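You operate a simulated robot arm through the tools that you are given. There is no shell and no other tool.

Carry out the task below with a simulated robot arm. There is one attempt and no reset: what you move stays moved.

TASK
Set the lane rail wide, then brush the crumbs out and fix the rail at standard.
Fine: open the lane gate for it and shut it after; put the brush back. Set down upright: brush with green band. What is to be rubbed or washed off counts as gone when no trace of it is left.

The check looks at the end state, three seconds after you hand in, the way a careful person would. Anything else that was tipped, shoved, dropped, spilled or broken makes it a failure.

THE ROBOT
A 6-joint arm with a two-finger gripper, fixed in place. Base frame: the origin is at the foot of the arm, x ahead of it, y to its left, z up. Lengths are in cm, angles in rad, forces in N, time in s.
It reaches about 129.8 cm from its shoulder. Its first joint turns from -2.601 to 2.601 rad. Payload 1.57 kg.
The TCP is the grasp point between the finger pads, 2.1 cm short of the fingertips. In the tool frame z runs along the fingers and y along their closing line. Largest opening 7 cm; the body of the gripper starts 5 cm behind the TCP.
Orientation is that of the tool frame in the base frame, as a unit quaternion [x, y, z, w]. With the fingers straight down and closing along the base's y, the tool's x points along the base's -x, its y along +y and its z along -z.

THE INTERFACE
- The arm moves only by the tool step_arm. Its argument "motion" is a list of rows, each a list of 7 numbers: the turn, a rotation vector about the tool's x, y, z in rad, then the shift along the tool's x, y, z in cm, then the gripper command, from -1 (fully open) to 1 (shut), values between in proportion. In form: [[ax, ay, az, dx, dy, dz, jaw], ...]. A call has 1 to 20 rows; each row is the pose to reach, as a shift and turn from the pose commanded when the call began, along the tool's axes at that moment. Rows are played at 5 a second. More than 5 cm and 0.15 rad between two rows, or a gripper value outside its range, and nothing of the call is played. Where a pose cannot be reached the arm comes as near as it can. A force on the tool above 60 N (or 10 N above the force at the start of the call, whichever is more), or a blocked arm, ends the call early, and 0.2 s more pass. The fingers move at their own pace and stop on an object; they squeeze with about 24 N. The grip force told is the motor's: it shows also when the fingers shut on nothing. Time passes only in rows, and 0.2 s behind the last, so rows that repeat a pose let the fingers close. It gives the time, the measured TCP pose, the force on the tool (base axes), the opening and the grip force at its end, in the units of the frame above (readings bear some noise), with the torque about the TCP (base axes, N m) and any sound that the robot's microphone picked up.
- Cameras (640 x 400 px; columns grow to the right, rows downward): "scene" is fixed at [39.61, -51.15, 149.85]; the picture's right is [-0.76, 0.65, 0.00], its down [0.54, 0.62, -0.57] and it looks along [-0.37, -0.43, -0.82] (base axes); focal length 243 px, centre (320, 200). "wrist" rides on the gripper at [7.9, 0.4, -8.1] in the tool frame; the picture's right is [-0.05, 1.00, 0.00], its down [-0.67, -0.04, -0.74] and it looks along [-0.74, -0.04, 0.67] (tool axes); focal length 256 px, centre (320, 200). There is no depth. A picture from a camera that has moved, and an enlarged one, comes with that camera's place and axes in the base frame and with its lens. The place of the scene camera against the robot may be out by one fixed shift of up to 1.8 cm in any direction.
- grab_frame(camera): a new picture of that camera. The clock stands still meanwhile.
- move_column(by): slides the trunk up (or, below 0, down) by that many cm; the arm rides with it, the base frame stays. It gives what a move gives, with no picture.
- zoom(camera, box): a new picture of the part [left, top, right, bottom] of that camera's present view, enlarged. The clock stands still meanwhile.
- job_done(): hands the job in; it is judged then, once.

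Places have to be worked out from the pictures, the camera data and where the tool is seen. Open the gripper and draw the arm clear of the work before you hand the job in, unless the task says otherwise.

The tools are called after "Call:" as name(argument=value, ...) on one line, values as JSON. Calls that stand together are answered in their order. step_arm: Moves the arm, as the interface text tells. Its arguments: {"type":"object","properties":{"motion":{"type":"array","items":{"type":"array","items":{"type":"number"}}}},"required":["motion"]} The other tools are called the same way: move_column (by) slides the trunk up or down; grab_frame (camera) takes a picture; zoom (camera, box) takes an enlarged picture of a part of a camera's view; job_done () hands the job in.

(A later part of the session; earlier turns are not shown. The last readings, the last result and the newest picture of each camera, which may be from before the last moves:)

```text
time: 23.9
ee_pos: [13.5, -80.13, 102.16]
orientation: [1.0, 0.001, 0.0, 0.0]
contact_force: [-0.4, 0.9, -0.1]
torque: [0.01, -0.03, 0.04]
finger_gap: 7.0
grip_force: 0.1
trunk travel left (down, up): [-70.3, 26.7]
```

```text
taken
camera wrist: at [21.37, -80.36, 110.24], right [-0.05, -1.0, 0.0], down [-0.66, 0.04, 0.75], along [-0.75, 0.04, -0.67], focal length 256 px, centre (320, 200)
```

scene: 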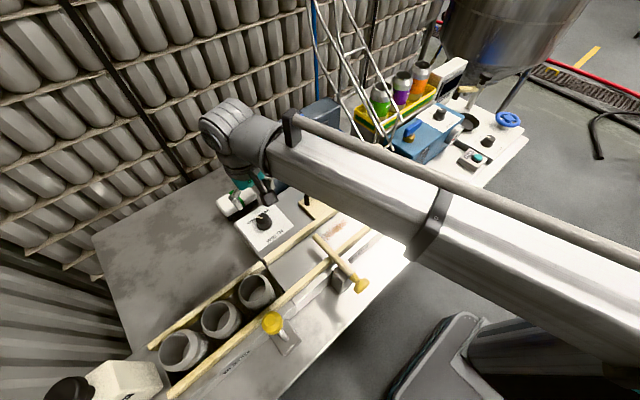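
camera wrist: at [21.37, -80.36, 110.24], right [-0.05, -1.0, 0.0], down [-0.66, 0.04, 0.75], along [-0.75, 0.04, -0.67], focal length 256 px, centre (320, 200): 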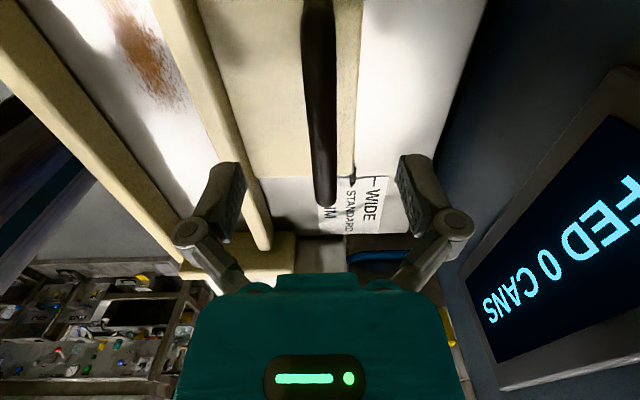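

Bar is centred between the fingers. Lower another 3.3 cm and close.

Call:
move_column(by=-3.3)

Call:
grab_frame(camera="wrist")

```text
time: 24.7
ee_pos: [13.6, -79.94, 98.81]
orientation: [1.0, 0.0, -0.001, 0.0]
contact_force: [0.3, -0.3, -0.1]
torque: [-0.01, 0.01, 0.01]
finger_gap: 7.02
grip_force: 0.1
trunk travel left (down, up): [-67.0, 30.0]
```

```text
taken
camera wrist: at [21.37, -80.36, 106.94], right [-0.05, -1.0, 0.0], down [-0.66, 0.04, 0.75], along [-0.75, 0.04, -0.67], focal length 256 px, centre (320, 200)
```

wrist: 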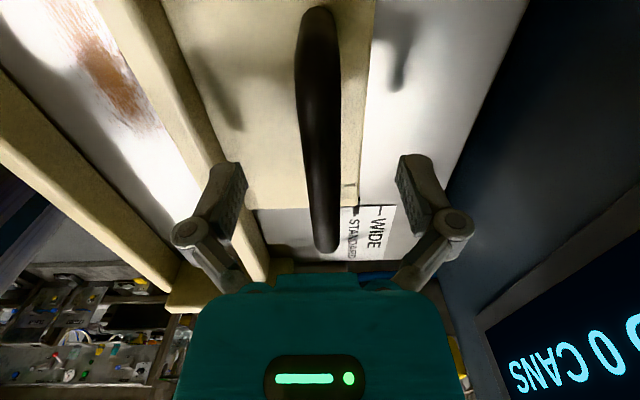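

The bar is between the pads. Close on it.

Call:
step_arm(motion=[[0, 0, 0, 0, 0, 0, 1], [0, 0, 0, 0, 0, 0, 1], [0, 0, 0, 0, 0, 0, 1], [0, 0, 0, 0, 0, 0, 1], [0, 0, 0, 0, 0, 0, 1], [0, 0, 0, 0, 0, 0, 1]])

Call:
grab_frame(camera="wrist")

```text
time: 26.1
ee_pos: [13.52, -80.03, 98.88]
orientation: [1.0, 0.0, 0.0, 0.001]
contact_force: [0.6, -2.1, 7.6]
torque: [0.02, -0.03, -0.01]
finger_gap: 1.27
grip_force: 31.7
trunk travel left (down, up): [-67.0, 30.0]
```

```text
taken
camera wrist: at [21.37, -80.31, 106.98], right [-0.05, -1.0, 0.0], down [-0.66, 0.04, 0.75], along [-0.75, 0.04, -0.67], focal length 256 px, centre (320, 200)
```

wrist: 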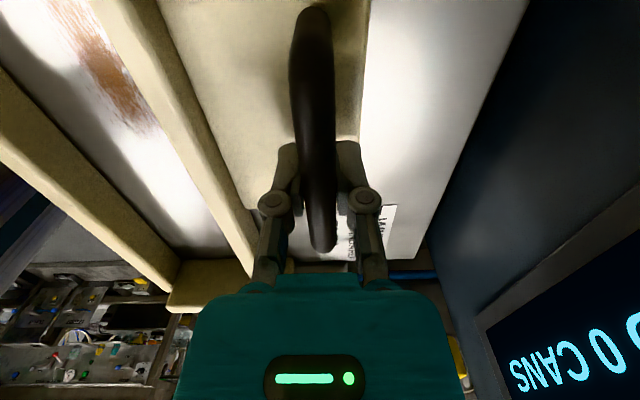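

Gripped the handle (gap 1.27 cm). I slide it toward -y in small steps, about 2 cm to WIDE.

Call:
step_arm(motion=[[0, 0, 0, 0, 0.3, 0, 1], [0, 0, 0, 0, 0.6, 0, 1], [0, 0, 0, 0, 0.9, 0, 1], [0, 0, 0, 0, 1.2, 0, 1], [0, 0, 0, 0, 1.5, 0, 1], [0, 0, 0, 0, 1.8, 0, 1], [0, 0, 0, 0, 2.0, 0, 1], [0, 0, 0, 0, 2.0, 0, 1]])

Call:
grab_frame(camera="wrist")

Call:
zoom(camera="scene", box=[290, 150, 420, 240])

```text
time: 27.9
ee_pos: [13.51, -82.04, 98.93]
orientation: [1.0, -0.001, -0.001, 0.0]
contact_force: [0.3, -1.9, 6.7]
torque: [0.0, 0.09, -0.02]
finger_gap: 1.25
grip_force: 32.8
trunk travel left (down, up): [-67.0, 30.0]
```

```text
taken
camera wrist: at [21.37, -82.34, 106.98], right [-0.05, -1.0, 0.0], down [-0.66, 0.04, 0.75], along [-0.75, 0.04, -0.67], focal length 256 px, centre (320, 200)
```

wrist: 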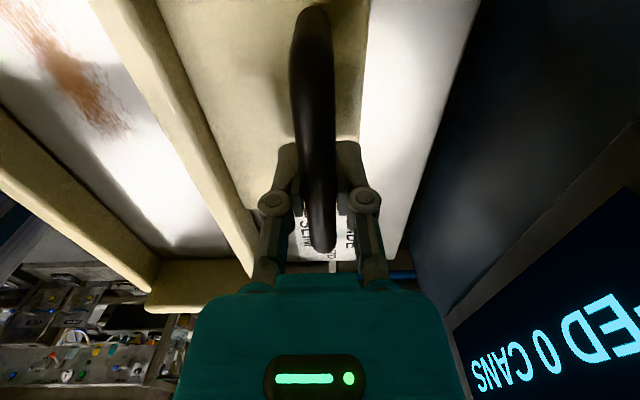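

```text
4.44 times, centred on (355, 195) of scene
camera zoom: at [39.61, -51.15, 149.85], right [-0.76, 0.65, 0.0], down [0.54, 0.62, -0.57], along [-0.37, -0.43, -0.82], focal length 1081 px, centre (164, 222)
```

zoom: 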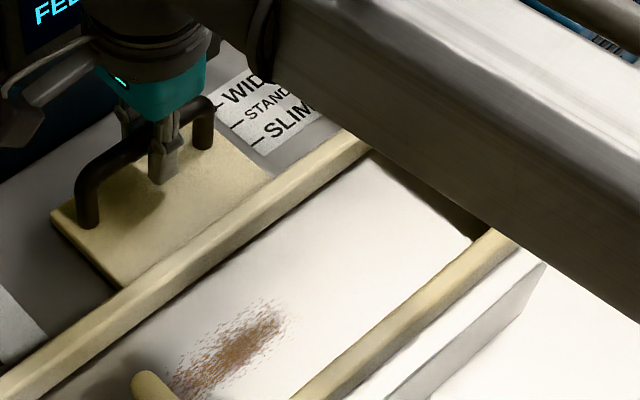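

The rail followed by 2 cm. I open, raise the column, and check the pointer against the WIDE tick.

Call:
step_arm(motion=[[0, 0, 0, 0, 0, 0, -1], [0, 0, 0, 0, 0, 0, -1], [0, 0, 0, 0, 0, 0, -1], [0, 0, 0, 0, 0, 0, -1], [0, 0, 0, 0, 0, 0, -1]])

Call:
move_column(by=8)

Call:
grab_frame(camera="wrist")

Call:
zoom(camera="wrist", box=[270, 90, 430, 210])

```text
time: 29.1
ee_pos: [13.52, -81.98, 98.89]
orientation: [1.0, 0.0, 0.0, 0.0]
contact_force: [0.6, -0.1, 0.3]
torque: [0.01, 0.01, -0.02]
finger_gap: 7.01
grip_force: 0.0
trunk travel left (down, up): [-67.0, 30.0]
```

```text
time: 30.2
ee_pos: [13.41, -82.05, 106.84]
orientation: [1.0, -0.001, -0.001, 0.0]
contact_force: [0.6, 0.3, 0.0]
torque: [0.0, 0.02, -0.02]
finger_gap: 7.02
grip_force: 0.0
trunk travel left (down, up): [-75.0, 22.0]
```

```text
taken
camera wrist: at [21.38, -82.36, 114.93], right [-0.05, -1.0, 0.0], down [-0.66, 0.04, 0.75], along [-0.75, 0.04, -0.67], focal length 256 px, centre (320, 200)
```

wrist: 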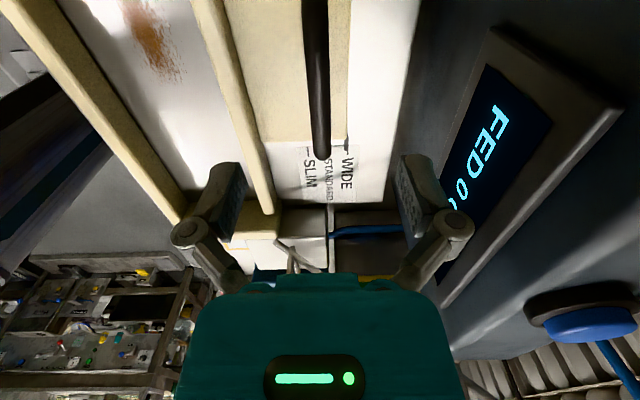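

```text
3.33 times, centred on (350, 150) of wrist
camera zoom: at [21.38, -82.36, 114.93], right [-0.05, -1.0, 0.0], down [-0.66, 0.04, 0.75], along [-0.75, 0.04, -0.67], focal length 853 px, centre (220, 367)
```

zoom: 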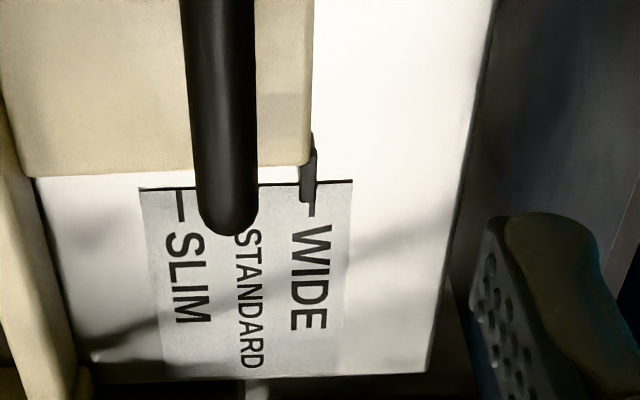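

Pointer stands at the WIDE tick (within ~1 mm). Next is the lane gate: I move over its yellow knob at about (23.9, -55.2), turning the tool so the fingers close along x.

Call:
step_arm(motion=[[0, 0, -0.131, 0.88, -2.23, 0, -1], [0, 0, -0.262, 1.75, -4.47, 0, -1], [0, 0, -0.393, 2.63, -6.7, 0, -1], [0, 0, -0.524, 3.5, -8.93, 0, -1], [0, 0, -0.655, 4.38, -11.17, 0, -1], [0, 0, -0.785, 5.25, -13.4, 0, -1], [0, 0, -0.916, 6.13, -15.63, 0, -1], [0, 0, -1.047, 7.0, -17.87, 0, -1], [0, 0, -1.178, 7.88, -20.1, 0, -1], [0, 0, -1.309, 8.75, -22.33, 0, -1], [0, 0, -1.44, 9.63, -24.57, 0, -1], [0, 0, -1.571, 10.5, -26.8, 0, -1], [0, 0, -1.571, 10.5, -26.8, 0, -1]])

Call:
grab_frame(camera="wrist")

Call:
zoom(camera="wrist", box=[240, 20, 400, 140])

```text
time: 33.0
ee_pos: [23.99, -55.12, 106.86]
orientation: [0.706, 0.708, -0.001, -0.001]
contact_force: [0.3, 0.8, -0.6]
torque: [0.0, -0.01, 0.02]
finger_gap: 7.01
grip_force: 0.2
trunk travel left (down, up): [-75.0, 22.0]
```

```text
taken
camera wrist: at [24.36, -47.15, 114.96], right [1.0, -0.05, 0.0], down [-0.03, -0.67, 0.74], along [-0.04, -0.74, -0.67], focal length 256 px, centre (320, 200)
```

wrist: 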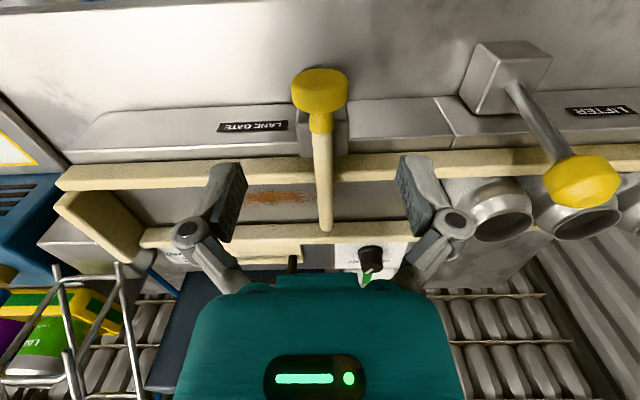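

```text
3.33 times, centred on (320, 80) of wrist
camera zoom: at [24.36, -47.15, 114.96], right [1.0, -0.05, 0.0], down [-0.03, -0.67, 0.74], along [-0.04, -0.74, -0.67], focal length 853 px, centre (320, 600)
```

zoom: 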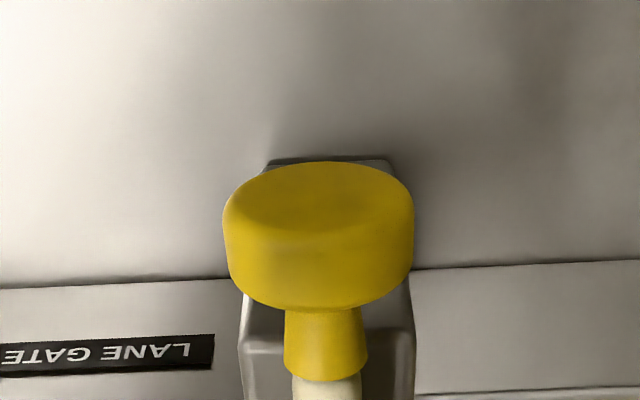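

The knob disc is at (23.8, -55.15, 97.3), right below the fingers. I lower 9.4 cm around it.

Call:
move_column(by=-9.4)

Call:
grab_frame(camera="wrist")

```text
time: 34.3
ee_pos: [24.0, -55.24, 97.47]
orientation: [0.707, 0.708, 0.0, -0.001]
contact_force: [0.3, 0.3, -0.8]
torque: [-0.01, 0.02, -0.02]
finger_gap: 7.0
grip_force: 0.0
trunk travel left (down, up): [-65.6, 31.4]
```

```text
taken
camera wrist: at [24.36, -47.17, 105.56], right [1.0, -0.05, 0.0], down [-0.03, -0.67, 0.74], along [-0.04, -0.74, -0.67], focal length 256 px, centre (320, 200)
```

wrist: 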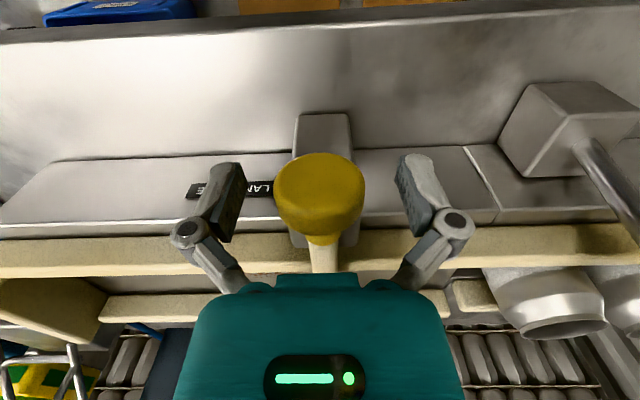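

The knob is between the pads. I close on it.

Call:
step_arm(motion=[[0, 0, 0, 0, 0, 0, 1], [0, 0, 0, 0, 0, 0, 1], [0, 0, 0, 0, 0, 0, 1], [0, 0, 0, 0, 0, 0, 1], [0, 0, 0, 0, 0, 0, 1]])

```text
time: 35.5
ee_pos: [24.09, -55.19, 97.6]
orientation: [0.706, 0.708, 0.0, 0.0]
contact_force: [0.9, -0.9, 13.0]
torque: [-0.07, -0.02, -0.02]
finger_gap: 3.61
grip_force: 32.0
trunk travel left (down, up): [-65.6, 31.4]
```

Gripped (gap 3.6 cm). I pull gently toward +y by 1 cm to test whether the gate is a slide.

Call:
step_arm(motion=[[0, 0, 0, 0.2, 0, 0, 1], [0, 0, 0, 0.4, 0, 0, 1], [0, 0, 0, 0.6, 0, 0, 1], [0, 0, 0, 0.8, 0, 0, 1], [0, 0, 0, 1.0, 0, 0, 1], [0, 0, 0, 1.0, 0, 0, 1]])

Call:
grab_frame(camera="wrist")

Call:
zoom(camera="scene", box=[300, 215, 380, 305])

```text
time: 36.9
ee_pos: [23.95, -54.0, 97.43]
orientation: [0.707, 0.707, -0.001, -0.001]
contact_force: [0.9, -0.8, 12.2]
torque: [-0.2, -0.03, -0.01]
finger_gap: 3.59
grip_force: 32.0
trunk travel left (down, up): [-65.6, 31.4]
```

```text
taken
camera wrist: at [24.34, -46.08, 105.59], right [1.0, -0.05, 0.0], down [-0.03, -0.67, 0.75], along [-0.04, -0.74, -0.67], focal length 256 px, centre (320, 200)
```

wrist: 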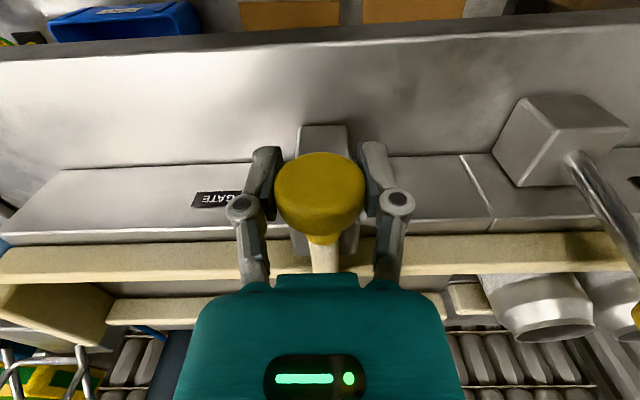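

```text
4.44 times, centred on (340, 260) of scene
camera zoom: at [39.61, -51.15, 149.85], right [-0.76, 0.65, 0.0], down [0.54, 0.62, -0.57], along [-0.37, -0.43, -0.82], focal length 1081 px, centre (231, -67)
```

zoom: 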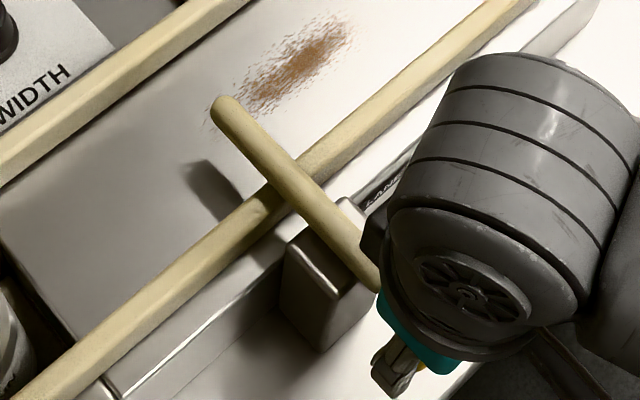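

It slides: the bar tip drew back by 1 cm. I keep pulling, 5 cm more in small steps.

Call:
step_arm(motion=[[0, 0, 0, 0.4, 0, 0, 1], [0, 0, 0, 0.8, 0, 0, 1], [0, 0, 0, 1.2, 0, 0, 1], [0, 0, 0, 1.6, 0, 0, 1], [0, 0, 0, 2.0, 0, 0, 1], [0, 0, 0, 2.4, 0, 0, 1], [0, 0, 0, 2.8, 0, 0, 1], [0, 0, 0, 3.2, 0, 0, 1], [0, 0, 0, 3.6, 0, 0, 1], [0, 0, 0, 4.0, 0, 0, 1], [0, 0, 0, 4.5, 0, 0, 1], [0, 0, 0, 5.0, 0, 0, 1], [0, 0, 0, 5.0, 0, 0, 1]])

Call:
zoom(camera="scene", box=[280, 200, 420, 320])

```text
time: 39.7
ee_pos: [24.01, -49.22, 97.54]
orientation: [0.707, 0.707, -0.001, 0.0]
contact_force: [1.6, -0.3, 8.1]
torque: [-0.15, -0.03, 0.0]
finger_gap: 3.59
grip_force: 32.4
trunk travel left (down, up): [-65.6, 31.4]
```

```text
3.33 times, centred on (350, 260) of scene
camera zoom: at [39.61, -51.15, 149.85], right [-0.76, 0.65, 0.0], down [0.54, 0.62, -0.57], along [-0.37, -0.43, -0.82], focal length 811 px, centre (220, 0)
```

zoom: 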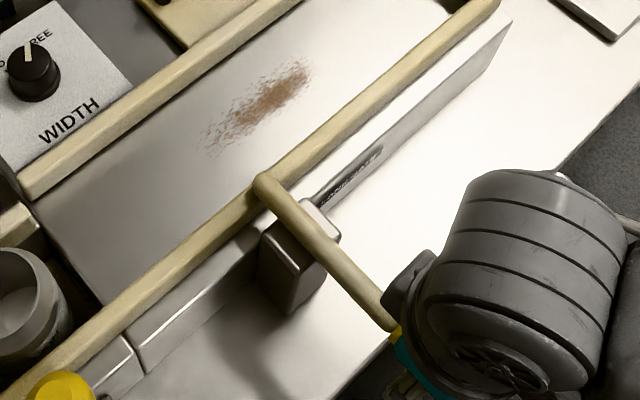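

The bar tip is now just above the near rail. I pull 2 cm more to bring it well out of the lane, watching for a stop.

Call:
step_arm(motion=[[0, 0, 0, 0.3, 0, 0, 1], [0, 0, 0, 0.6, 0, 0, 1], [0, 0, 0, 0.9, 0, 0, 1], [0, 0, 0, 1.2, 0, 0, 1], [0, 0, 0, 1.5, 0, 0, 1], [0, 0, 0, 1.8, 0, 0, 1], [0, 0, 0, 2.0, 0, 0, 1], [0, 0, 0, 2.0, 0, 0, 1]])

Call:
zoom(camera="scene", box=[280, 200, 420, 320])

Call:
grab_frame(camera="wrist")

```text
time: 41.5
ee_pos: [23.96, -47.05, 97.46]
orientation: [0.707, 0.707, -0.001, 0.0]
contact_force: [-2.9, 0.5, 3.7]
torque: [-0.14, 0.01, 0.01]
finger_gap: 3.58
grip_force: 32.0
trunk travel left (down, up): [-65.6, 31.4]
```

```text
3.33 times, centred on (350, 260) of scene
camera zoom: at [39.61, -51.15, 149.85], right [-0.76, 0.65, 0.0], down [0.54, 0.62, -0.57], along [-0.37, -0.43, -0.82], focal length 811 px, centre (220, 0)
```

zoom: 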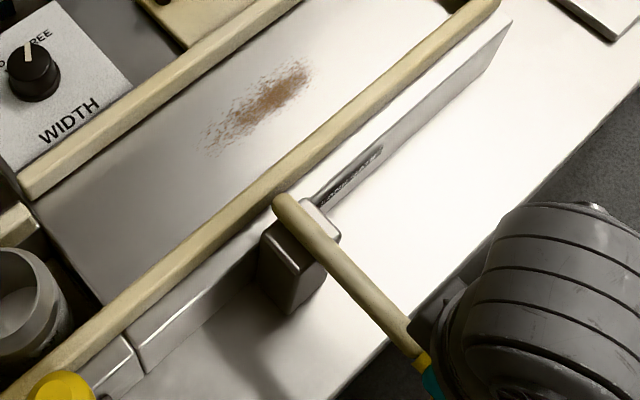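

```text
taken
camera wrist: at [24.34, -39.14, 105.57], right [1.0, -0.05, 0.0], down [-0.03, -0.67, 0.74], along [-0.04, -0.74, -0.67], focal length 256 px, centre (320, 200)
```

wrist: 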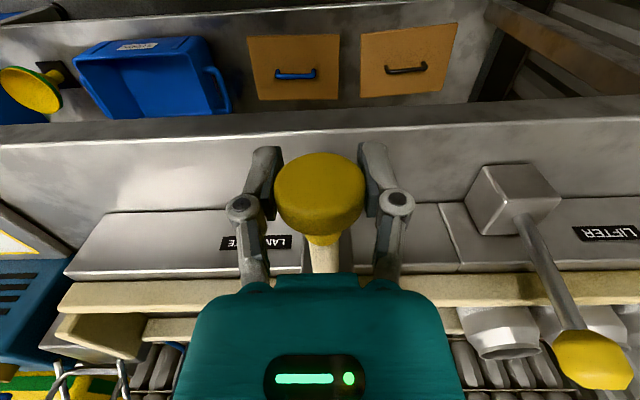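

The tip has cleared the rail. I test a little further for an end stop.

Call:
step_arm(motion=[[0, 0, 0, 0.2, 0, 0, 1], [0, 0, 0, 0.4, 0, 0, 1], [0, 0, 0, 0.6, 0, 0, 1], [0, 0, 0, 0.8, 0, 0, 1], [0, 0, 0, 0.8, 0, 0, 1]])

Call:
zoom(camera="scene", box=[280, 200, 420, 320])

```text
time: 42.7
ee_pos: [24.01, -46.41, 97.41]
orientation: [0.706, 0.708, 0.0, -0.001]
contact_force: [-0.8, 0.1, 2.5]
torque: [-0.08, -0.08, 0.01]
finger_gap: 3.6
grip_force: 31.9
trunk travel left (down, up): [-65.6, 31.4]
```

```text
3.33 times, centred on (350, 260) of scene
camera zoom: at [39.61, -51.15, 149.85], right [-0.76, 0.65, 0.0], down [0.54, 0.62, -0.57], along [-0.37, -0.43, -0.82], focal length 811 px, centre (220, 0)
```

zoom: 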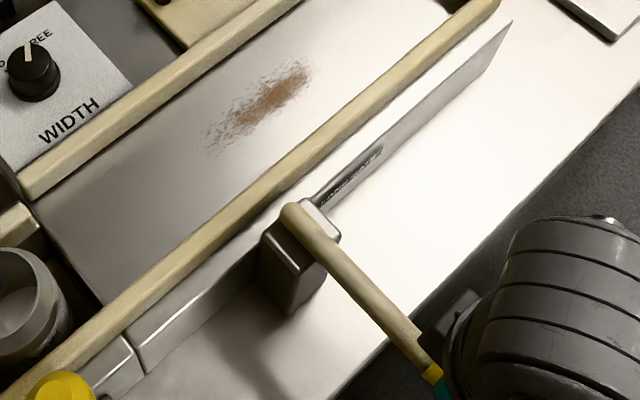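

The tip is at the block; that is fully clear of the lane. I release the knob and check the gate stays put.

Call:
step_arm(motion=[[0, 0, 0, 0, 0, 0, -1], [0, 0, 0, 0, 0, 0, -1], [0, 0, 0, 0, 0, 0, -1], [0, 0, 0, 0, 0, 0, -1], [0, 0, 0, 0, 0, 0, -1]])

Call:
move_column(by=10)

Call:
grab_frame(camera="wrist")

Call:
grab_frame(camera="scene")

```text
time: 43.9
ee_pos: [24.01, -46.42, 97.6]
orientation: [0.706, 0.708, -0.001, -0.001]
contact_force: [0.7, 0.5, -0.4]
torque: [0.0, -0.01, 0.01]
finger_gap: 7.03
grip_force: 0.1
trunk travel left (down, up): [-65.6, 31.4]
```

```text
time: 45.2
ee_pos: [24.03, -46.38, 107.51]
orientation: [0.707, 0.708, -0.001, -0.001]
contact_force: [-0.3, -0.1, -0.1]
torque: [0.01, -0.01, 0.01]
finger_gap: 7.01
grip_force: 0.0
trunk travel left (down, up): [-75.6, 21.4]
```

```text
taken
camera wrist: at [24.37, -38.38, 115.56], right [1.0, -0.05, 0.0], down [-0.03, -0.67, 0.74], along [-0.04, -0.74, -0.67], focal length 256 px, centre (320, 200)
```

wrist: 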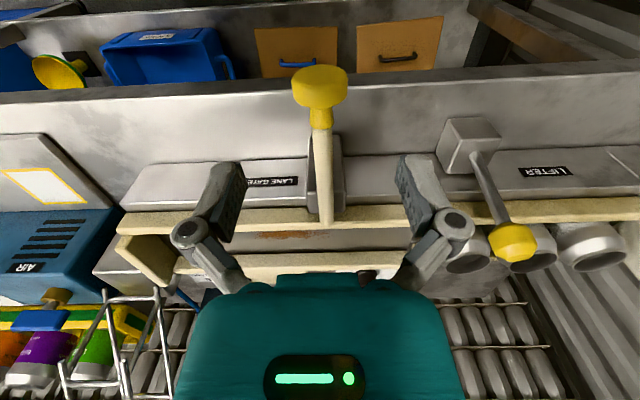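

```text
taken
```

scene: 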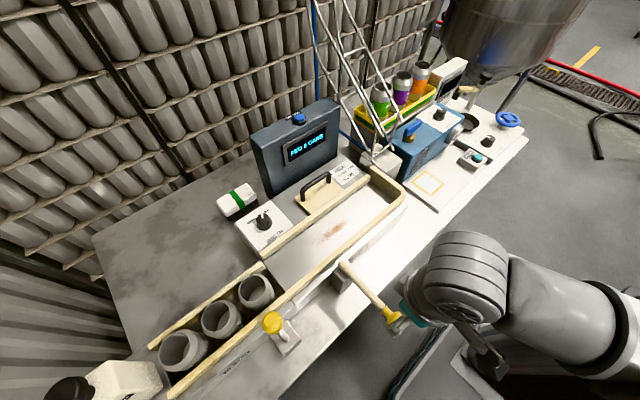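

The gate is open and stays. Next the brush: I judge it 11.5 x 5.4 cm, centred at (31.1, -99.5), top z≈89.8. I travel over it, turning the fingers to close along y with the camera on the +x side (away from the counter box).

Call:
step_arm(motion=[[0, 0, 0.131, -4.43, 0.59, 0, -1], [0, 0, 0.262, -8.85, 1.18, 0, -1], [0, 0, 0.393, -13.28, 1.78, 0, -1], [0, 0, 0.524, -17.7, 2.37, 0, -1], [0, 0, 0.655, -22.1, 2.96, 0, -1], [0, 0, 0.785, -26.5, 3.55, 0, -1], [0, 0, 0.916, -31.0, 4.14, 0, -1], [0, 0, 1.047, -35.4, 4.73, 0, -1], [0, 0, 1.178, -39.8, 5.33, 0, -1], [0, 0, 1.309, -44.2, 5.92, 0, -1], [0, 0, 1.44, -48.7, 6.51, 0, -1], [0, 0, 1.571, -53.1, 7.1, 0, -1], [0, 0, 1.571, -53.1, 7.1, 0, -1]])

Call:
grab_frame(camera="wrist")

Call:
grab_frame(camera="scene")

```text
time: 48.0
ee_pos: [31.19, -99.62, 107.49]
orientation: [1.0, -0.001, -0.002, 0.0]
contact_force: [-0.3, -0.4, -0.1]
torque: [0.02, -0.01, 0.01]
finger_gap: 7.0
grip_force: 0.1
trunk travel left (down, up): [-75.6, 21.4]
```

```text
taken
camera wrist: at [39.06, -99.89, 115.54], right [-0.05, -1.0, 0.0], down [-0.66, 0.04, 0.75], along [-0.75, 0.04, -0.67], focal length 256 px, centre (320, 200)
```

wrist: 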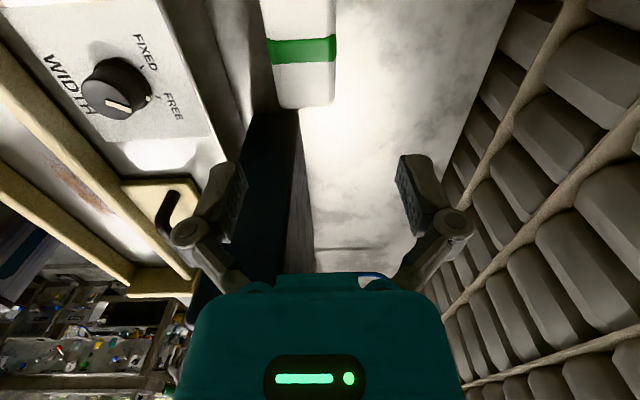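

```text
taken
```

scene: 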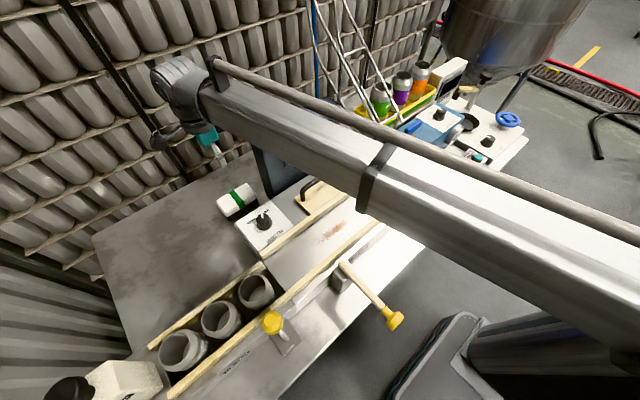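

I check the beam's clearance to the counter box in a zoomed scene view before going down.

Call:
zoom(camera="scene", box=[140, 40, 340, 220])

Call:
zoom(camera="wrist", box=[220, 0, 420, 130])

```text
2.22 times, centred on (240, 130) of scene
camera zoom: at [39.61, -51.15, 149.85], right [-0.76, 0.65, 0.0], down [0.54, 0.62, -0.57], along [-0.37, -0.43, -0.82], focal length 540 px, centre (498, 356)
```

zoom: 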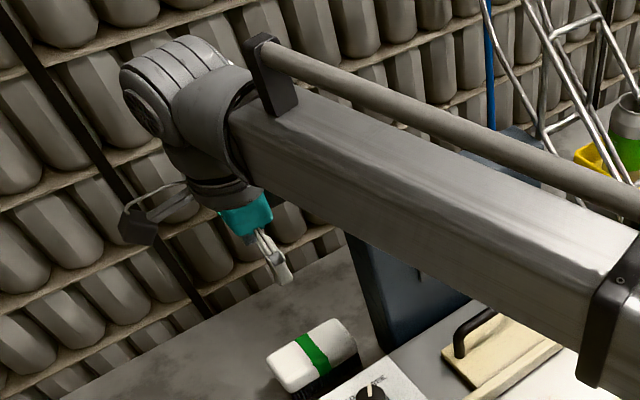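

```text
3.08 times, centred on (320, 65) of wrist
camera zoom: at [39.06, -99.89, 115.54], right [-0.05, -1.0, 0.0], down [-0.66, 0.04, 0.75], along [-0.75, 0.04, -0.67], focal length 788 px, centre (320, 615)
```

zoom: 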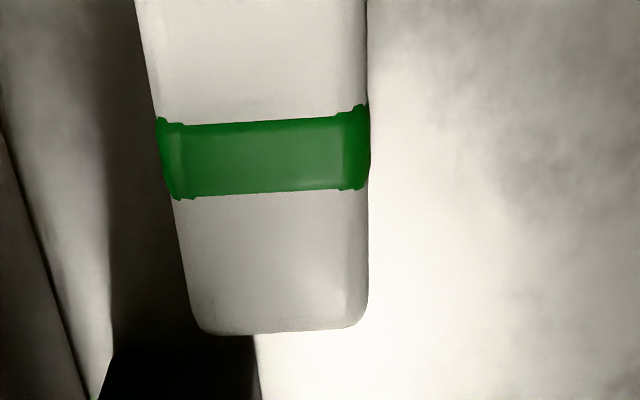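

Refined: brush centre about (31.35, -97.95), top z≈91.4, table z≈85.3; the box ends at x≈22.4, so the beam should clear it. I centre and lower 8 cm, then look.

Call:
step_arm(motion=[[0, 0, 0, 0.16, -0.85, 0, -1], [0, 0, 0, 0.16, -1.67, 0, -1], [0, 0, 0, 0.16, -1.67, 0, -1]])

Call:
move_column(by=-8)

Call:
grab_frame(camera="wrist")

Call:
zoom(camera="scene", box=[140, 60, 340, 240])

```text
time: 48.9
ee_pos: [31.27, -97.71, 107.56]
orientation: [1.0, 0.0, -0.002, 0.0]
contact_force: [0.2, 0.1, -0.6]
torque: [0.02, 0.02, 0.0]
finger_gap: 6.98
grip_force: 0.1
trunk travel left (down, up): [-75.6, 21.4]
```

```text
time: 50.0
ee_pos: [31.26, -97.89, 99.52]
orientation: [1.0, 0.0, -0.001, 0.001]
contact_force: [-0.8, -0.9, 0.6]
torque: [0.0, 0.03, -0.01]
finger_gap: 7.0
grip_force: 0.0
trunk travel left (down, up): [-67.6, 29.4]
```

```text
taken
camera wrist: at [39.19, -98.16, 107.55], right [-0.05, -1.0, 0.0], down [-0.66, 0.04, 0.75], along [-0.75, 0.04, -0.67], focal length 256 px, centre (320, 200)
```

wrist: 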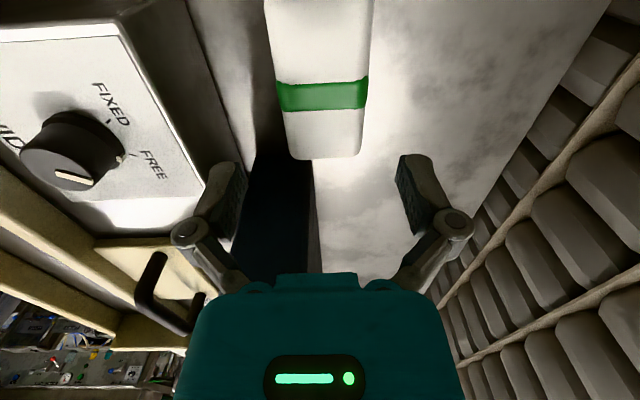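

```text
2.22 times, centred on (240, 150) of scene
camera zoom: at [39.61, -51.15, 149.85], right [-0.76, 0.65, 0.0], down [0.54, 0.62, -0.57], along [-0.37, -0.43, -0.82], focal length 540 px, centre (498, 311)
```

zoom: 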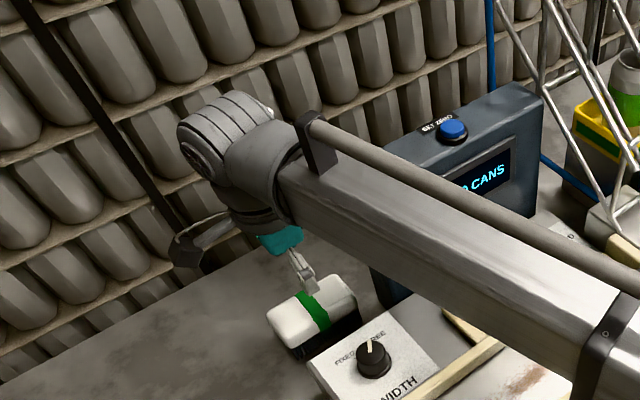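

Brush is centred between the fingers. Lower 5.5 cm so the fingertips are just above its top, then check.

Call:
move_column(by=-5.5)

Call:
grab_frame(camera="wrist")

Call:
zoom(camera="scene", box=[140, 60, 340, 240])

```text
time: 51.0
ee_pos: [31.27, -97.77, 94.02]
orientation: [1.0, 0.0, -0.001, 0.0]
contact_force: [-0.4, -0.2, -0.1]
torque: [-0.01, 0.03, -0.01]
finger_gap: 7.0
grip_force: 0.1
trunk travel left (down, up): [-62.1, 34.9]
```

```text
taken
camera wrist: at [39.18, -98.16, 102.04], right [-0.05, -1.0, 0.0], down [-0.66, 0.04, 0.75], along [-0.75, 0.04, -0.67], focal length 256 px, centre (320, 200)
```

wrist: 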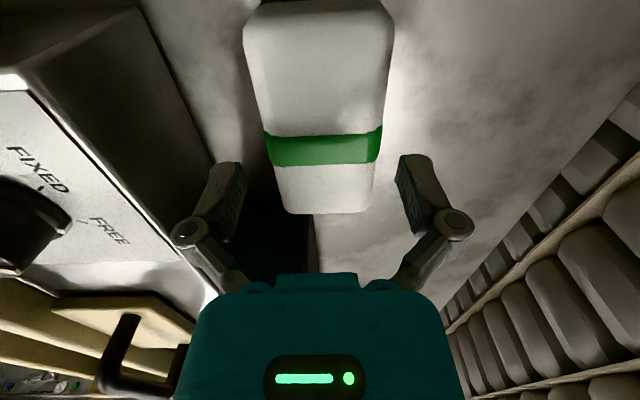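

```text
2.22 times, centred on (240, 150) of scene
camera zoom: at [39.61, -51.15, 149.85], right [-0.76, 0.65, 0.0], down [0.54, 0.62, -0.57], along [-0.37, -0.43, -0.82], focal length 540 px, centre (498, 311)
```

zoom: 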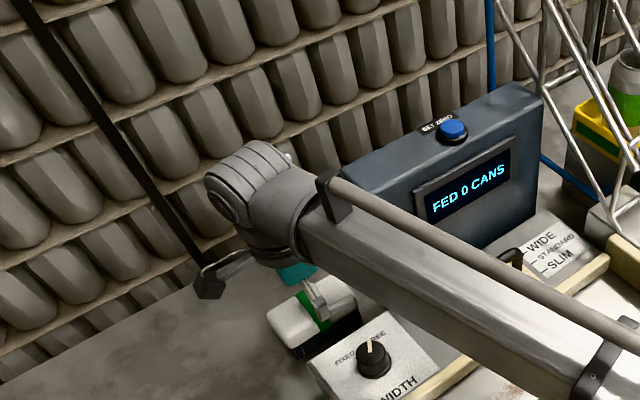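

Clearances look fine. Lower 3.7 cm more so that the pads sit beside the brush body.

Call:
move_column(by=-3.7)

Call:
grab_frame(camera="wrist")

```text
time: 51.8
ee_pos: [31.33, -97.87, 90.36]
orientation: [1.0, 0.0, 0.0, 0.0]
contact_force: [0.0, 0.4, 0.5]
torque: [-0.03, -0.02, -0.01]
finger_gap: 7.02
grip_force: 0.0
trunk travel left (down, up): [-58.4, 38.6]
```

```text
taken
camera wrist: at [39.19, -98.16, 98.34], right [-0.05, -1.0, 0.0], down [-0.66, 0.04, 0.75], along [-0.75, 0.04, -0.67], focal length 256 px, centre (320, 200)
```

wrist: 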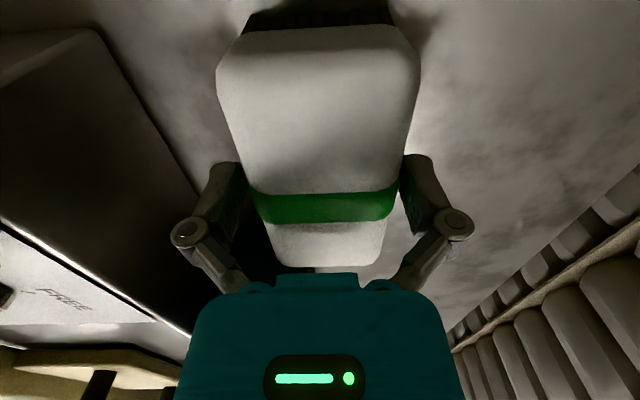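

The body is between the fingers. I close on the brush.

Call:
step_arm(motion=[[0, 0, 0, 0, 0, 0, 1], [0, 0, 0, 0, 0, 0, 1], [0, 0, 0, 0, 0, 0, 1], [0, 0, 0, 0, 0, 0, 1], [0, 0, 0, 0, 0, 0, 1]])

Call:
grab_frame(camera="wrist")

```text
time: 53.0
ee_pos: [31.34, -97.79, 90.38]
orientation: [1.0, 0.0, -0.001, 0.0]
contact_force: [-0.3, -1.1, 3.6]
torque: [-0.11, 0.02, 0.02]
finger_gap: 5.74
grip_force: 24.0
trunk travel left (down, up): [-58.4, 38.6]
```

```text
taken
camera wrist: at [39.18, -98.15, 98.37], right [-0.05, -1.0, 0.0], down [-0.66, 0.04, 0.75], along [-0.75, 0.04, -0.67], focal length 256 px, centre (320, 200)
```

wrist: 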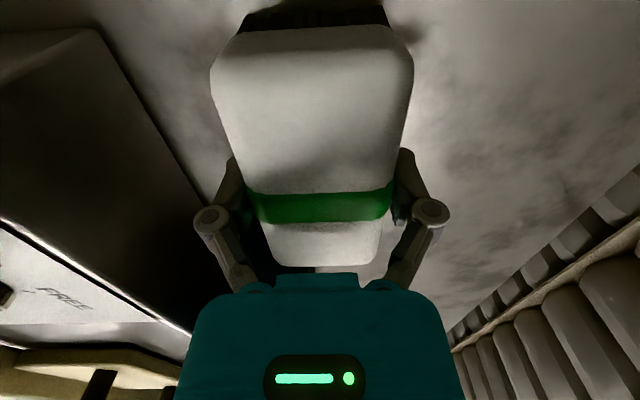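

Gripped (gap 5.74 cm; home pose TCP (31.33, -97.85, 90.37)). I lift straight up 17 cm and check the hold.

Call:
move_column(by=17)

Call:
grab_frame(camera="wrist")

Call:
grab_frame(camera="scene")

```text
time: 54.9
ee_pos: [31.29, -97.92, 107.24]
orientation: [1.0, 0.0, 0.0, -0.001]
contact_force: [0.7, 0.9, -0.3]
torque: [-0.01, -0.02, -0.02]
finger_gap: 5.74
grip_force: 23.8
trunk travel left (down, up): [-75.4, 21.6]
```

```text
taken
camera wrist: at [39.2, -98.19, 115.32], right [-0.05, -1.0, 0.0], down [-0.66, 0.03, 0.75], along [-0.75, 0.04, -0.67], focal length 256 px, centre (320, 200)
```

wrist: 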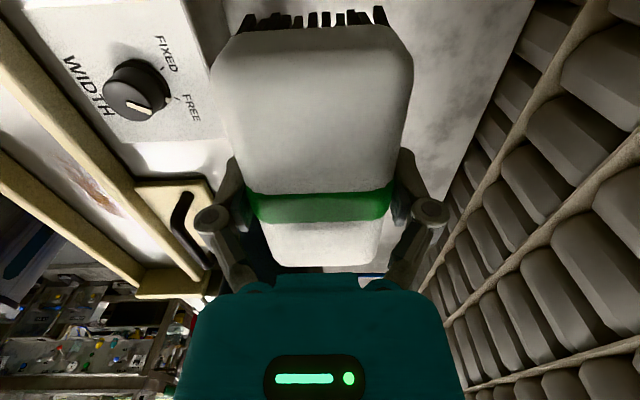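

```text
taken
```

scene: 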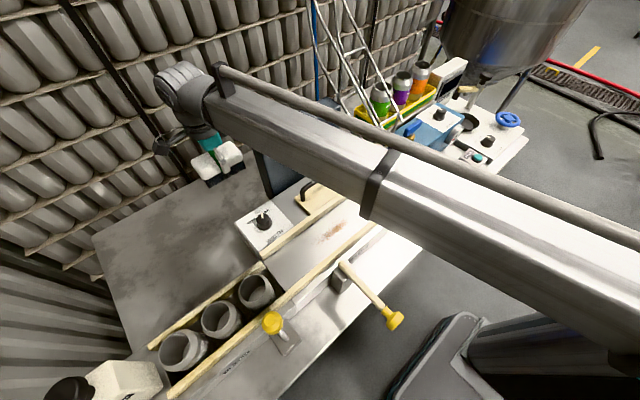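

Brush held level. I carry it to +y at x≈31 to above the lane centre line (y≈-69.8).

Call:
step_arm(motion=[[0, 0, 0, 0, -4, 0, 1], [0, 0, 0, 0, -8, 0, 1], [0, 0, 0, 0, -12, 0, 1], [0, 0, 0, 0, -16, 0, 1], [0, 0, 0, 0, -20, 0, 1], [0, 0, 0, 0, -24, 0, 1], [0, 0, 0, 0, -28.1, 0, 1], [0, 0, 0, 0, -28.1, 0, 1]])

Call:
grab_frame(camera="wrist")

Call:
grab_frame(camera="scene")

```text
time: 56.7
ee_pos: [31.29, -69.6, 107.31]
orientation: [1.0, 0.0, -0.001, 0.0]
contact_force: [-0.8, 0.9, -0.6]
torque: [-0.03, 0.03, 0.01]
finger_gap: 5.73
grip_force: 23.6
trunk travel left (down, up): [-75.4, 21.6]
```

```text
taken
camera wrist: at [39.19, -70.1, 115.34], right [-0.05, -1.0, 0.0], down [-0.66, 0.04, 0.75], along [-0.75, 0.04, -0.67], focal length 256 px, centre (320, 200)
```

wrist: 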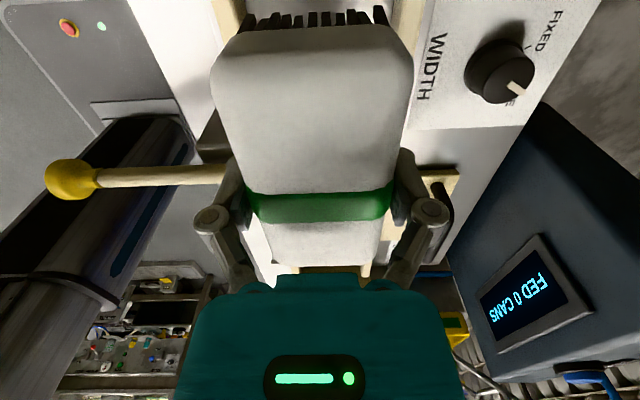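

```text
taken
```

scene: 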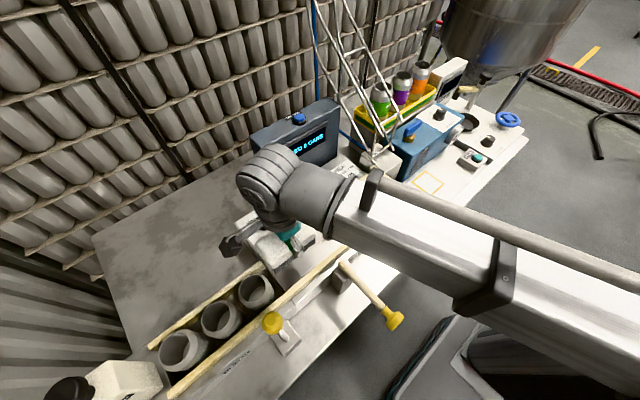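

I zoom at the top of the wrist view to measure the rails relative to the brush.

Call:
zoom(camera="wrist", box=[180, 0, 460, 60])

Call:
zoom(camera="scene", box=[230, 180, 390, 300])

```text
2.29 times, centred on (320, 30) of wrist
camera zoom: at [39.19, -70.1, 115.34], right [-0.05, -1.0, 0.0], down [-0.66, 0.04, 0.75], along [-0.75, 0.04, -0.67], focal length 585 px, centre (320, 589)
```

zoom: 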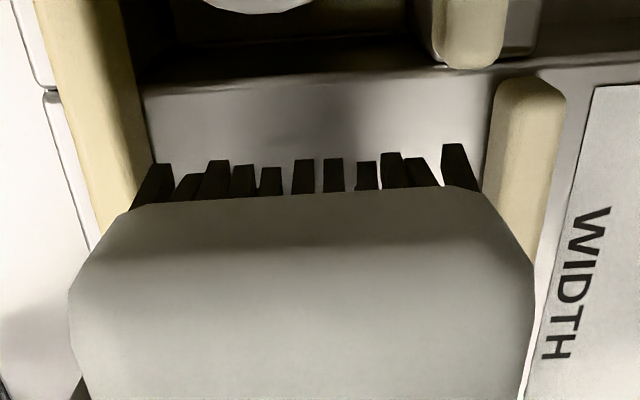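

```text
3.33 times, centred on (310, 240) of scene
camera zoom: at [39.61, -51.15, 149.85], right [-0.76, 0.65, 0.0], down [0.54, 0.62, -0.57], along [-0.37, -0.43, -0.82], focal length 811 px, centre (353, 67)
```

zoom: 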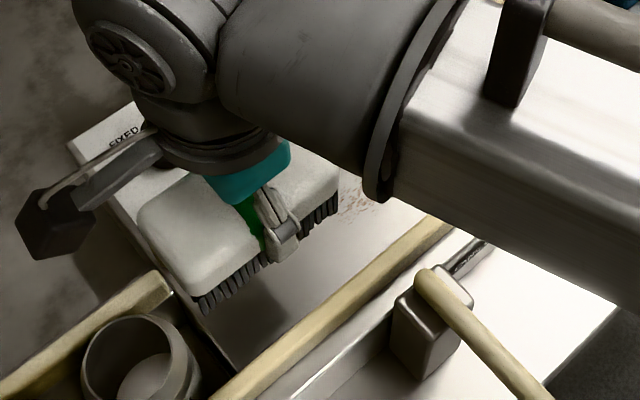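

Lane floor runs y≈-64.8 to -75.0, centre -69.9; bristles fit with about 1 cm spare beside each finger. I move to x≈20, y≈-69.9 above the crumbs.

Call:
step_arm(motion=[[0, 0, 0, -4, 0.2, 0, 1], [0, 0, 0, -8, 0.2, 0, 1], [0, 0, 0, -11.3, 0.2, 0, 1], [0, 0, 0, -11.3, 0.2, 0, 1]])

Call:
move_column(by=-6)

Call:
grab_frame(camera="wrist")

Call:
zoom(camera="scene", box=[250, 160, 410, 280])

```text
time: 57.7
ee_pos: [19.96, -70.03, 107.28]
orientation: [1.0, 0.002, -0.001, 0.0]
contact_force: [0.0, -0.5, -1.2]
torque: [-0.02, 0.0, 0.0]
finger_gap: 5.72
grip_force: 24.1
trunk travel left (down, up): [-75.4, 21.6]
```

```text
time: 58.7
ee_pos: [19.96, -70.04, 101.17]
orientation: [1.0, 0.0, -0.001, 0.0]
contact_force: [-0.5, 0.1, -0.6]
torque: [0.0, 0.01, 0.0]
finger_gap: 5.71
grip_force: 23.9
trunk travel left (down, up): [-69.4, 27.6]
```

```text
taken
camera wrist: at [27.88, -70.32, 109.34], right [-0.05, -1.0, 0.0], down [-0.66, 0.03, 0.75], along [-0.75, 0.04, -0.67], focal length 256 px, centre (320, 200)
```

wrist: 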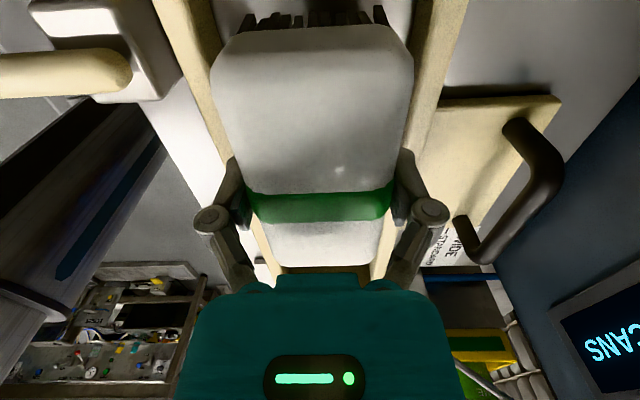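

```text
3.33 times, centred on (330, 220) of scene
camera zoom: at [39.61, -51.15, 149.85], right [-0.76, 0.65, 0.0], down [0.54, 0.62, -0.57], along [-0.37, -0.43, -0.82], focal length 811 px, centre (287, 133)
```

zoom: 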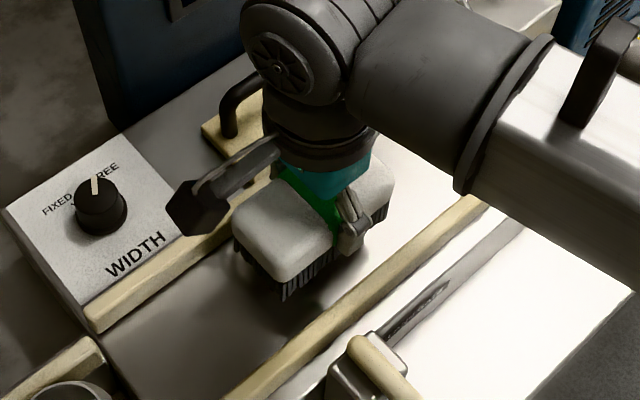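

Well centred between the rails. I lower further in small steps watching the vertical force for contact with the lane floor.

Call:
move_column(by=-2.0)

Call:
move_column(by=-0.3)

Call:
move_column(by=-0.2)

```text
time: 59.4
ee_pos: [20.13, -69.99, 99.2]
orientation: [1.0, 0.0, -0.001, 0.0]
contact_force: [0.1, -1.3, -0.2]
torque: [-0.01, -0.04, 0.04]
finger_gap: 5.71
grip_force: 23.9
trunk travel left (down, up): [-67.4, 29.6]
```

```text
time: 59.9
ee_pos: [19.96, -70.11, 99.05]
orientation: [1.0, 0.0, -0.001, 0.0]
contact_force: [-0.3, 0.3, -0.6]
torque: [-0.02, 0.04, 0.01]
finger_gap: 5.72
grip_force: 24.1
trunk travel left (down, up): [-67.1, 29.9]
```

```text
time: 60.4
ee_pos: [19.99, -69.96, 98.81]
orientation: [1.0, -0.001, -0.001, 0.0]
contact_force: [-0.6, -0.1, -0.2]
torque: [-0.01, 0.0, 0.02]
finger_gap: 5.71
grip_force: 23.5
trunk travel left (down, up): [-66.9, 30.1]
```

No contact yet. Continue in 0.2 cm steps.

Call:
move_column(by=-0.2)

Call:
move_column(by=-0.2)

Call:
move_column(by=-0.2)

Call:
zoom(camera="scene", box=[270, 190, 370, 270])

```text
time: 60.9
ee_pos: [19.94, -69.96, 98.67]
orientation: [1.0, 0.0, -0.001, 0.001]
contact_force: [0.0, -0.2, -0.1]
torque: [0.0, 0.03, -0.01]
finger_gap: 5.72
grip_force: 24.1
trunk travel left (down, up): [-66.7, 30.3]
```

```text
time: 61.5
ee_pos: [20.02, -70.06, 98.43]
orientation: [1.0, 0.0, -0.001, 0.0]
contact_force: [-0.9, -0.2, -0.8]
torque: [0.01, 0.02, 0.02]
finger_gap: 5.72
grip_force: 24.6
trunk travel left (down, up): [-66.5, 30.5]
```

```text
time: 62.0
ee_pos: [20.14, -69.95, 98.2]
orientation: [1.0, 0.0, -0.001, 0.0]
contact_force: [1.6, -5.0, 15.6]
torque: [-0.1, -0.01, 0.03]
finger_gap: 5.73
grip_force: 23.9
trunk travel left (down, up): [-66.3, 30.7]
```

```text
5.00 times, centred on (320, 230) of scene
camera zoom: at [39.61, -51.15, 149.85], right [-0.76, 0.65, 0.0], down [0.54, 0.62, -0.57], along [-0.37, -0.43, -0.82], focal length 1216 px, centre (320, 50)
```

zoom: 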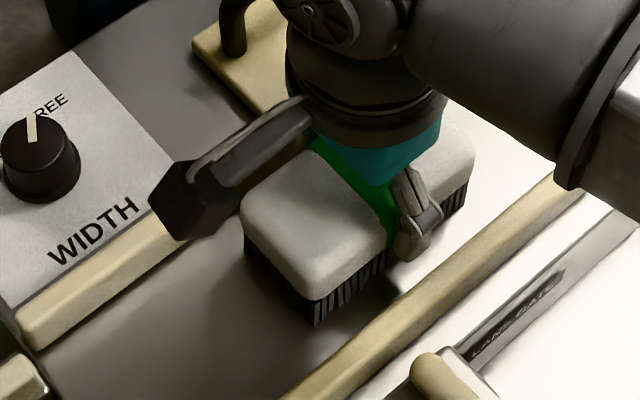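

Contact at TCP z≈98.3 (15 N down). I sweep along the lane: to x≈12, then to x≈27.

Call:
step_arm(motion=[[0, 0, 0, -1, 0, 0, 1], [0, 0, 0, -2, 0, 0, 1], [0, 0, 0, -3, 0, 0, 1], [0, 0, 0, -4, 0, 0, 1], [0, 0, 0, -5, 0, 0, 1], [0, 0, 0, -6, 0, 0, 1], [0, 0, 0, -7, 0, 0, 1], [0, 0, 0, -8, 0, 0, 1], [0, 0, 0, -8, 0, 0, 1]])

Call:
grab_frame(camera="scene")

```text
time: 64.0
ee_pos: [12.02, -70.06, 98.2]
orientation: [1.0, 0.0, -0.001, 0.0]
contact_force: [4.1, -0.4, 10.4]
torque: [0.01, -0.11, 0.0]
finger_gap: 5.72
grip_force: 23.9
trunk travel left (down, up): [-66.3, 30.7]
```

```text
taken
```

scene: 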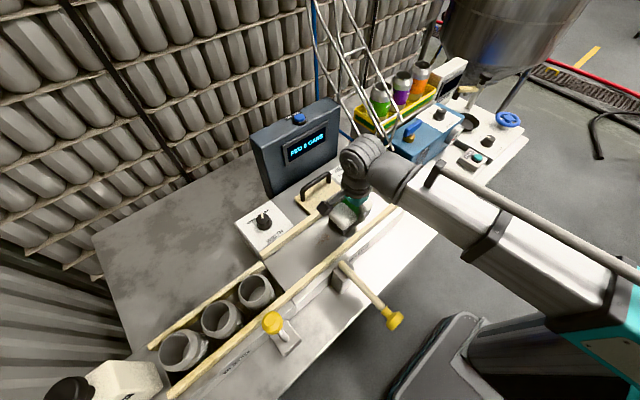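

Good contact remains. Now sweep back to x≈27.

Call:
step_arm(motion=[[0, 0, 0, 1, 0, 0, 1], [0, 0, 0, 2, 0, 0, 1], [0, 0, 0, 3, 0, 0, 1], [0, 0, 0, 4, 0, 0, 1], [0, 0, 0, 5, 0, 0, 1], [0, 0, 0, 6, 0, 0, 1], [0, 0, 0, 7, 0, 0, 1], [0, 0, 0, 8, 0, 0, 1], [0, 0, 0, 9, 0, 0, 1], [0, 0, 0, 10, 0, 0, 1], [0, 0, 0, 11, 0, 0, 1], [0, 0, 0, 12, 0, 0, 1], [0, 0, 0, 13, 0, 0, 1], [0, 0, 0, 14, 0, 0, 1], [0, 0, 0, 15, 0, 0, 1], [0, 0, 0, 15, 0, 0, 1]])

Call:
zoom(camera="scene", box=[250, 160, 410, 280])

Call:
grab_frame(camera="wrist")

```text
time: 67.4
ee_pos: [26.95, -69.86, 98.32]
orientation: [1.0, 0.0, -0.001, 0.0]
contact_force: [-2.2, -0.1, 5.7]
torque: [0.02, -0.01, 0.01]
finger_gap: 5.73
grip_force: 23.5
trunk travel left (down, up): [-66.3, 30.7]
```

```text
3.33 times, centred on (330, 220) of scene
camera zoom: at [39.61, -51.15, 149.85], right [-0.76, 0.65, 0.0], down [0.54, 0.62, -0.57], along [-0.37, -0.43, -0.82], focal length 811 px, centre (287, 133)
```

zoom: 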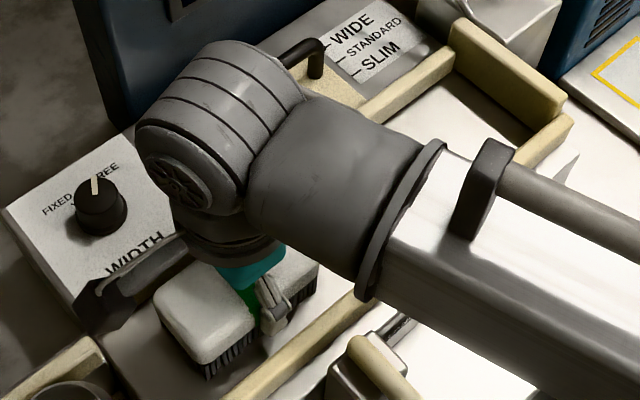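

```text
taken
camera wrist: at [34.84, -70.3, 106.28], right [-0.05, -1.0, 0.0], down [-0.67, 0.04, 0.75], along [-0.74, 0.04, -0.67], focal length 256 px, centre (320, 200)
```

wrist: 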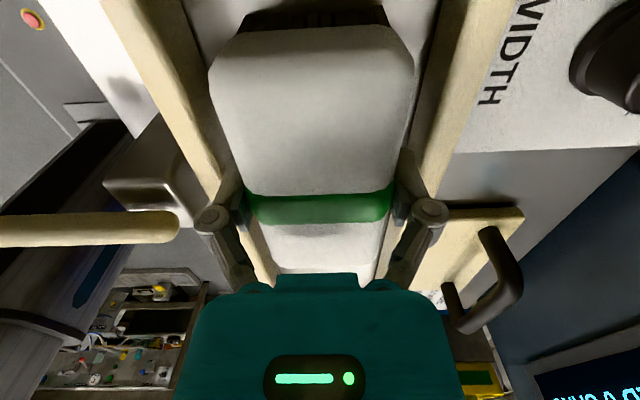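

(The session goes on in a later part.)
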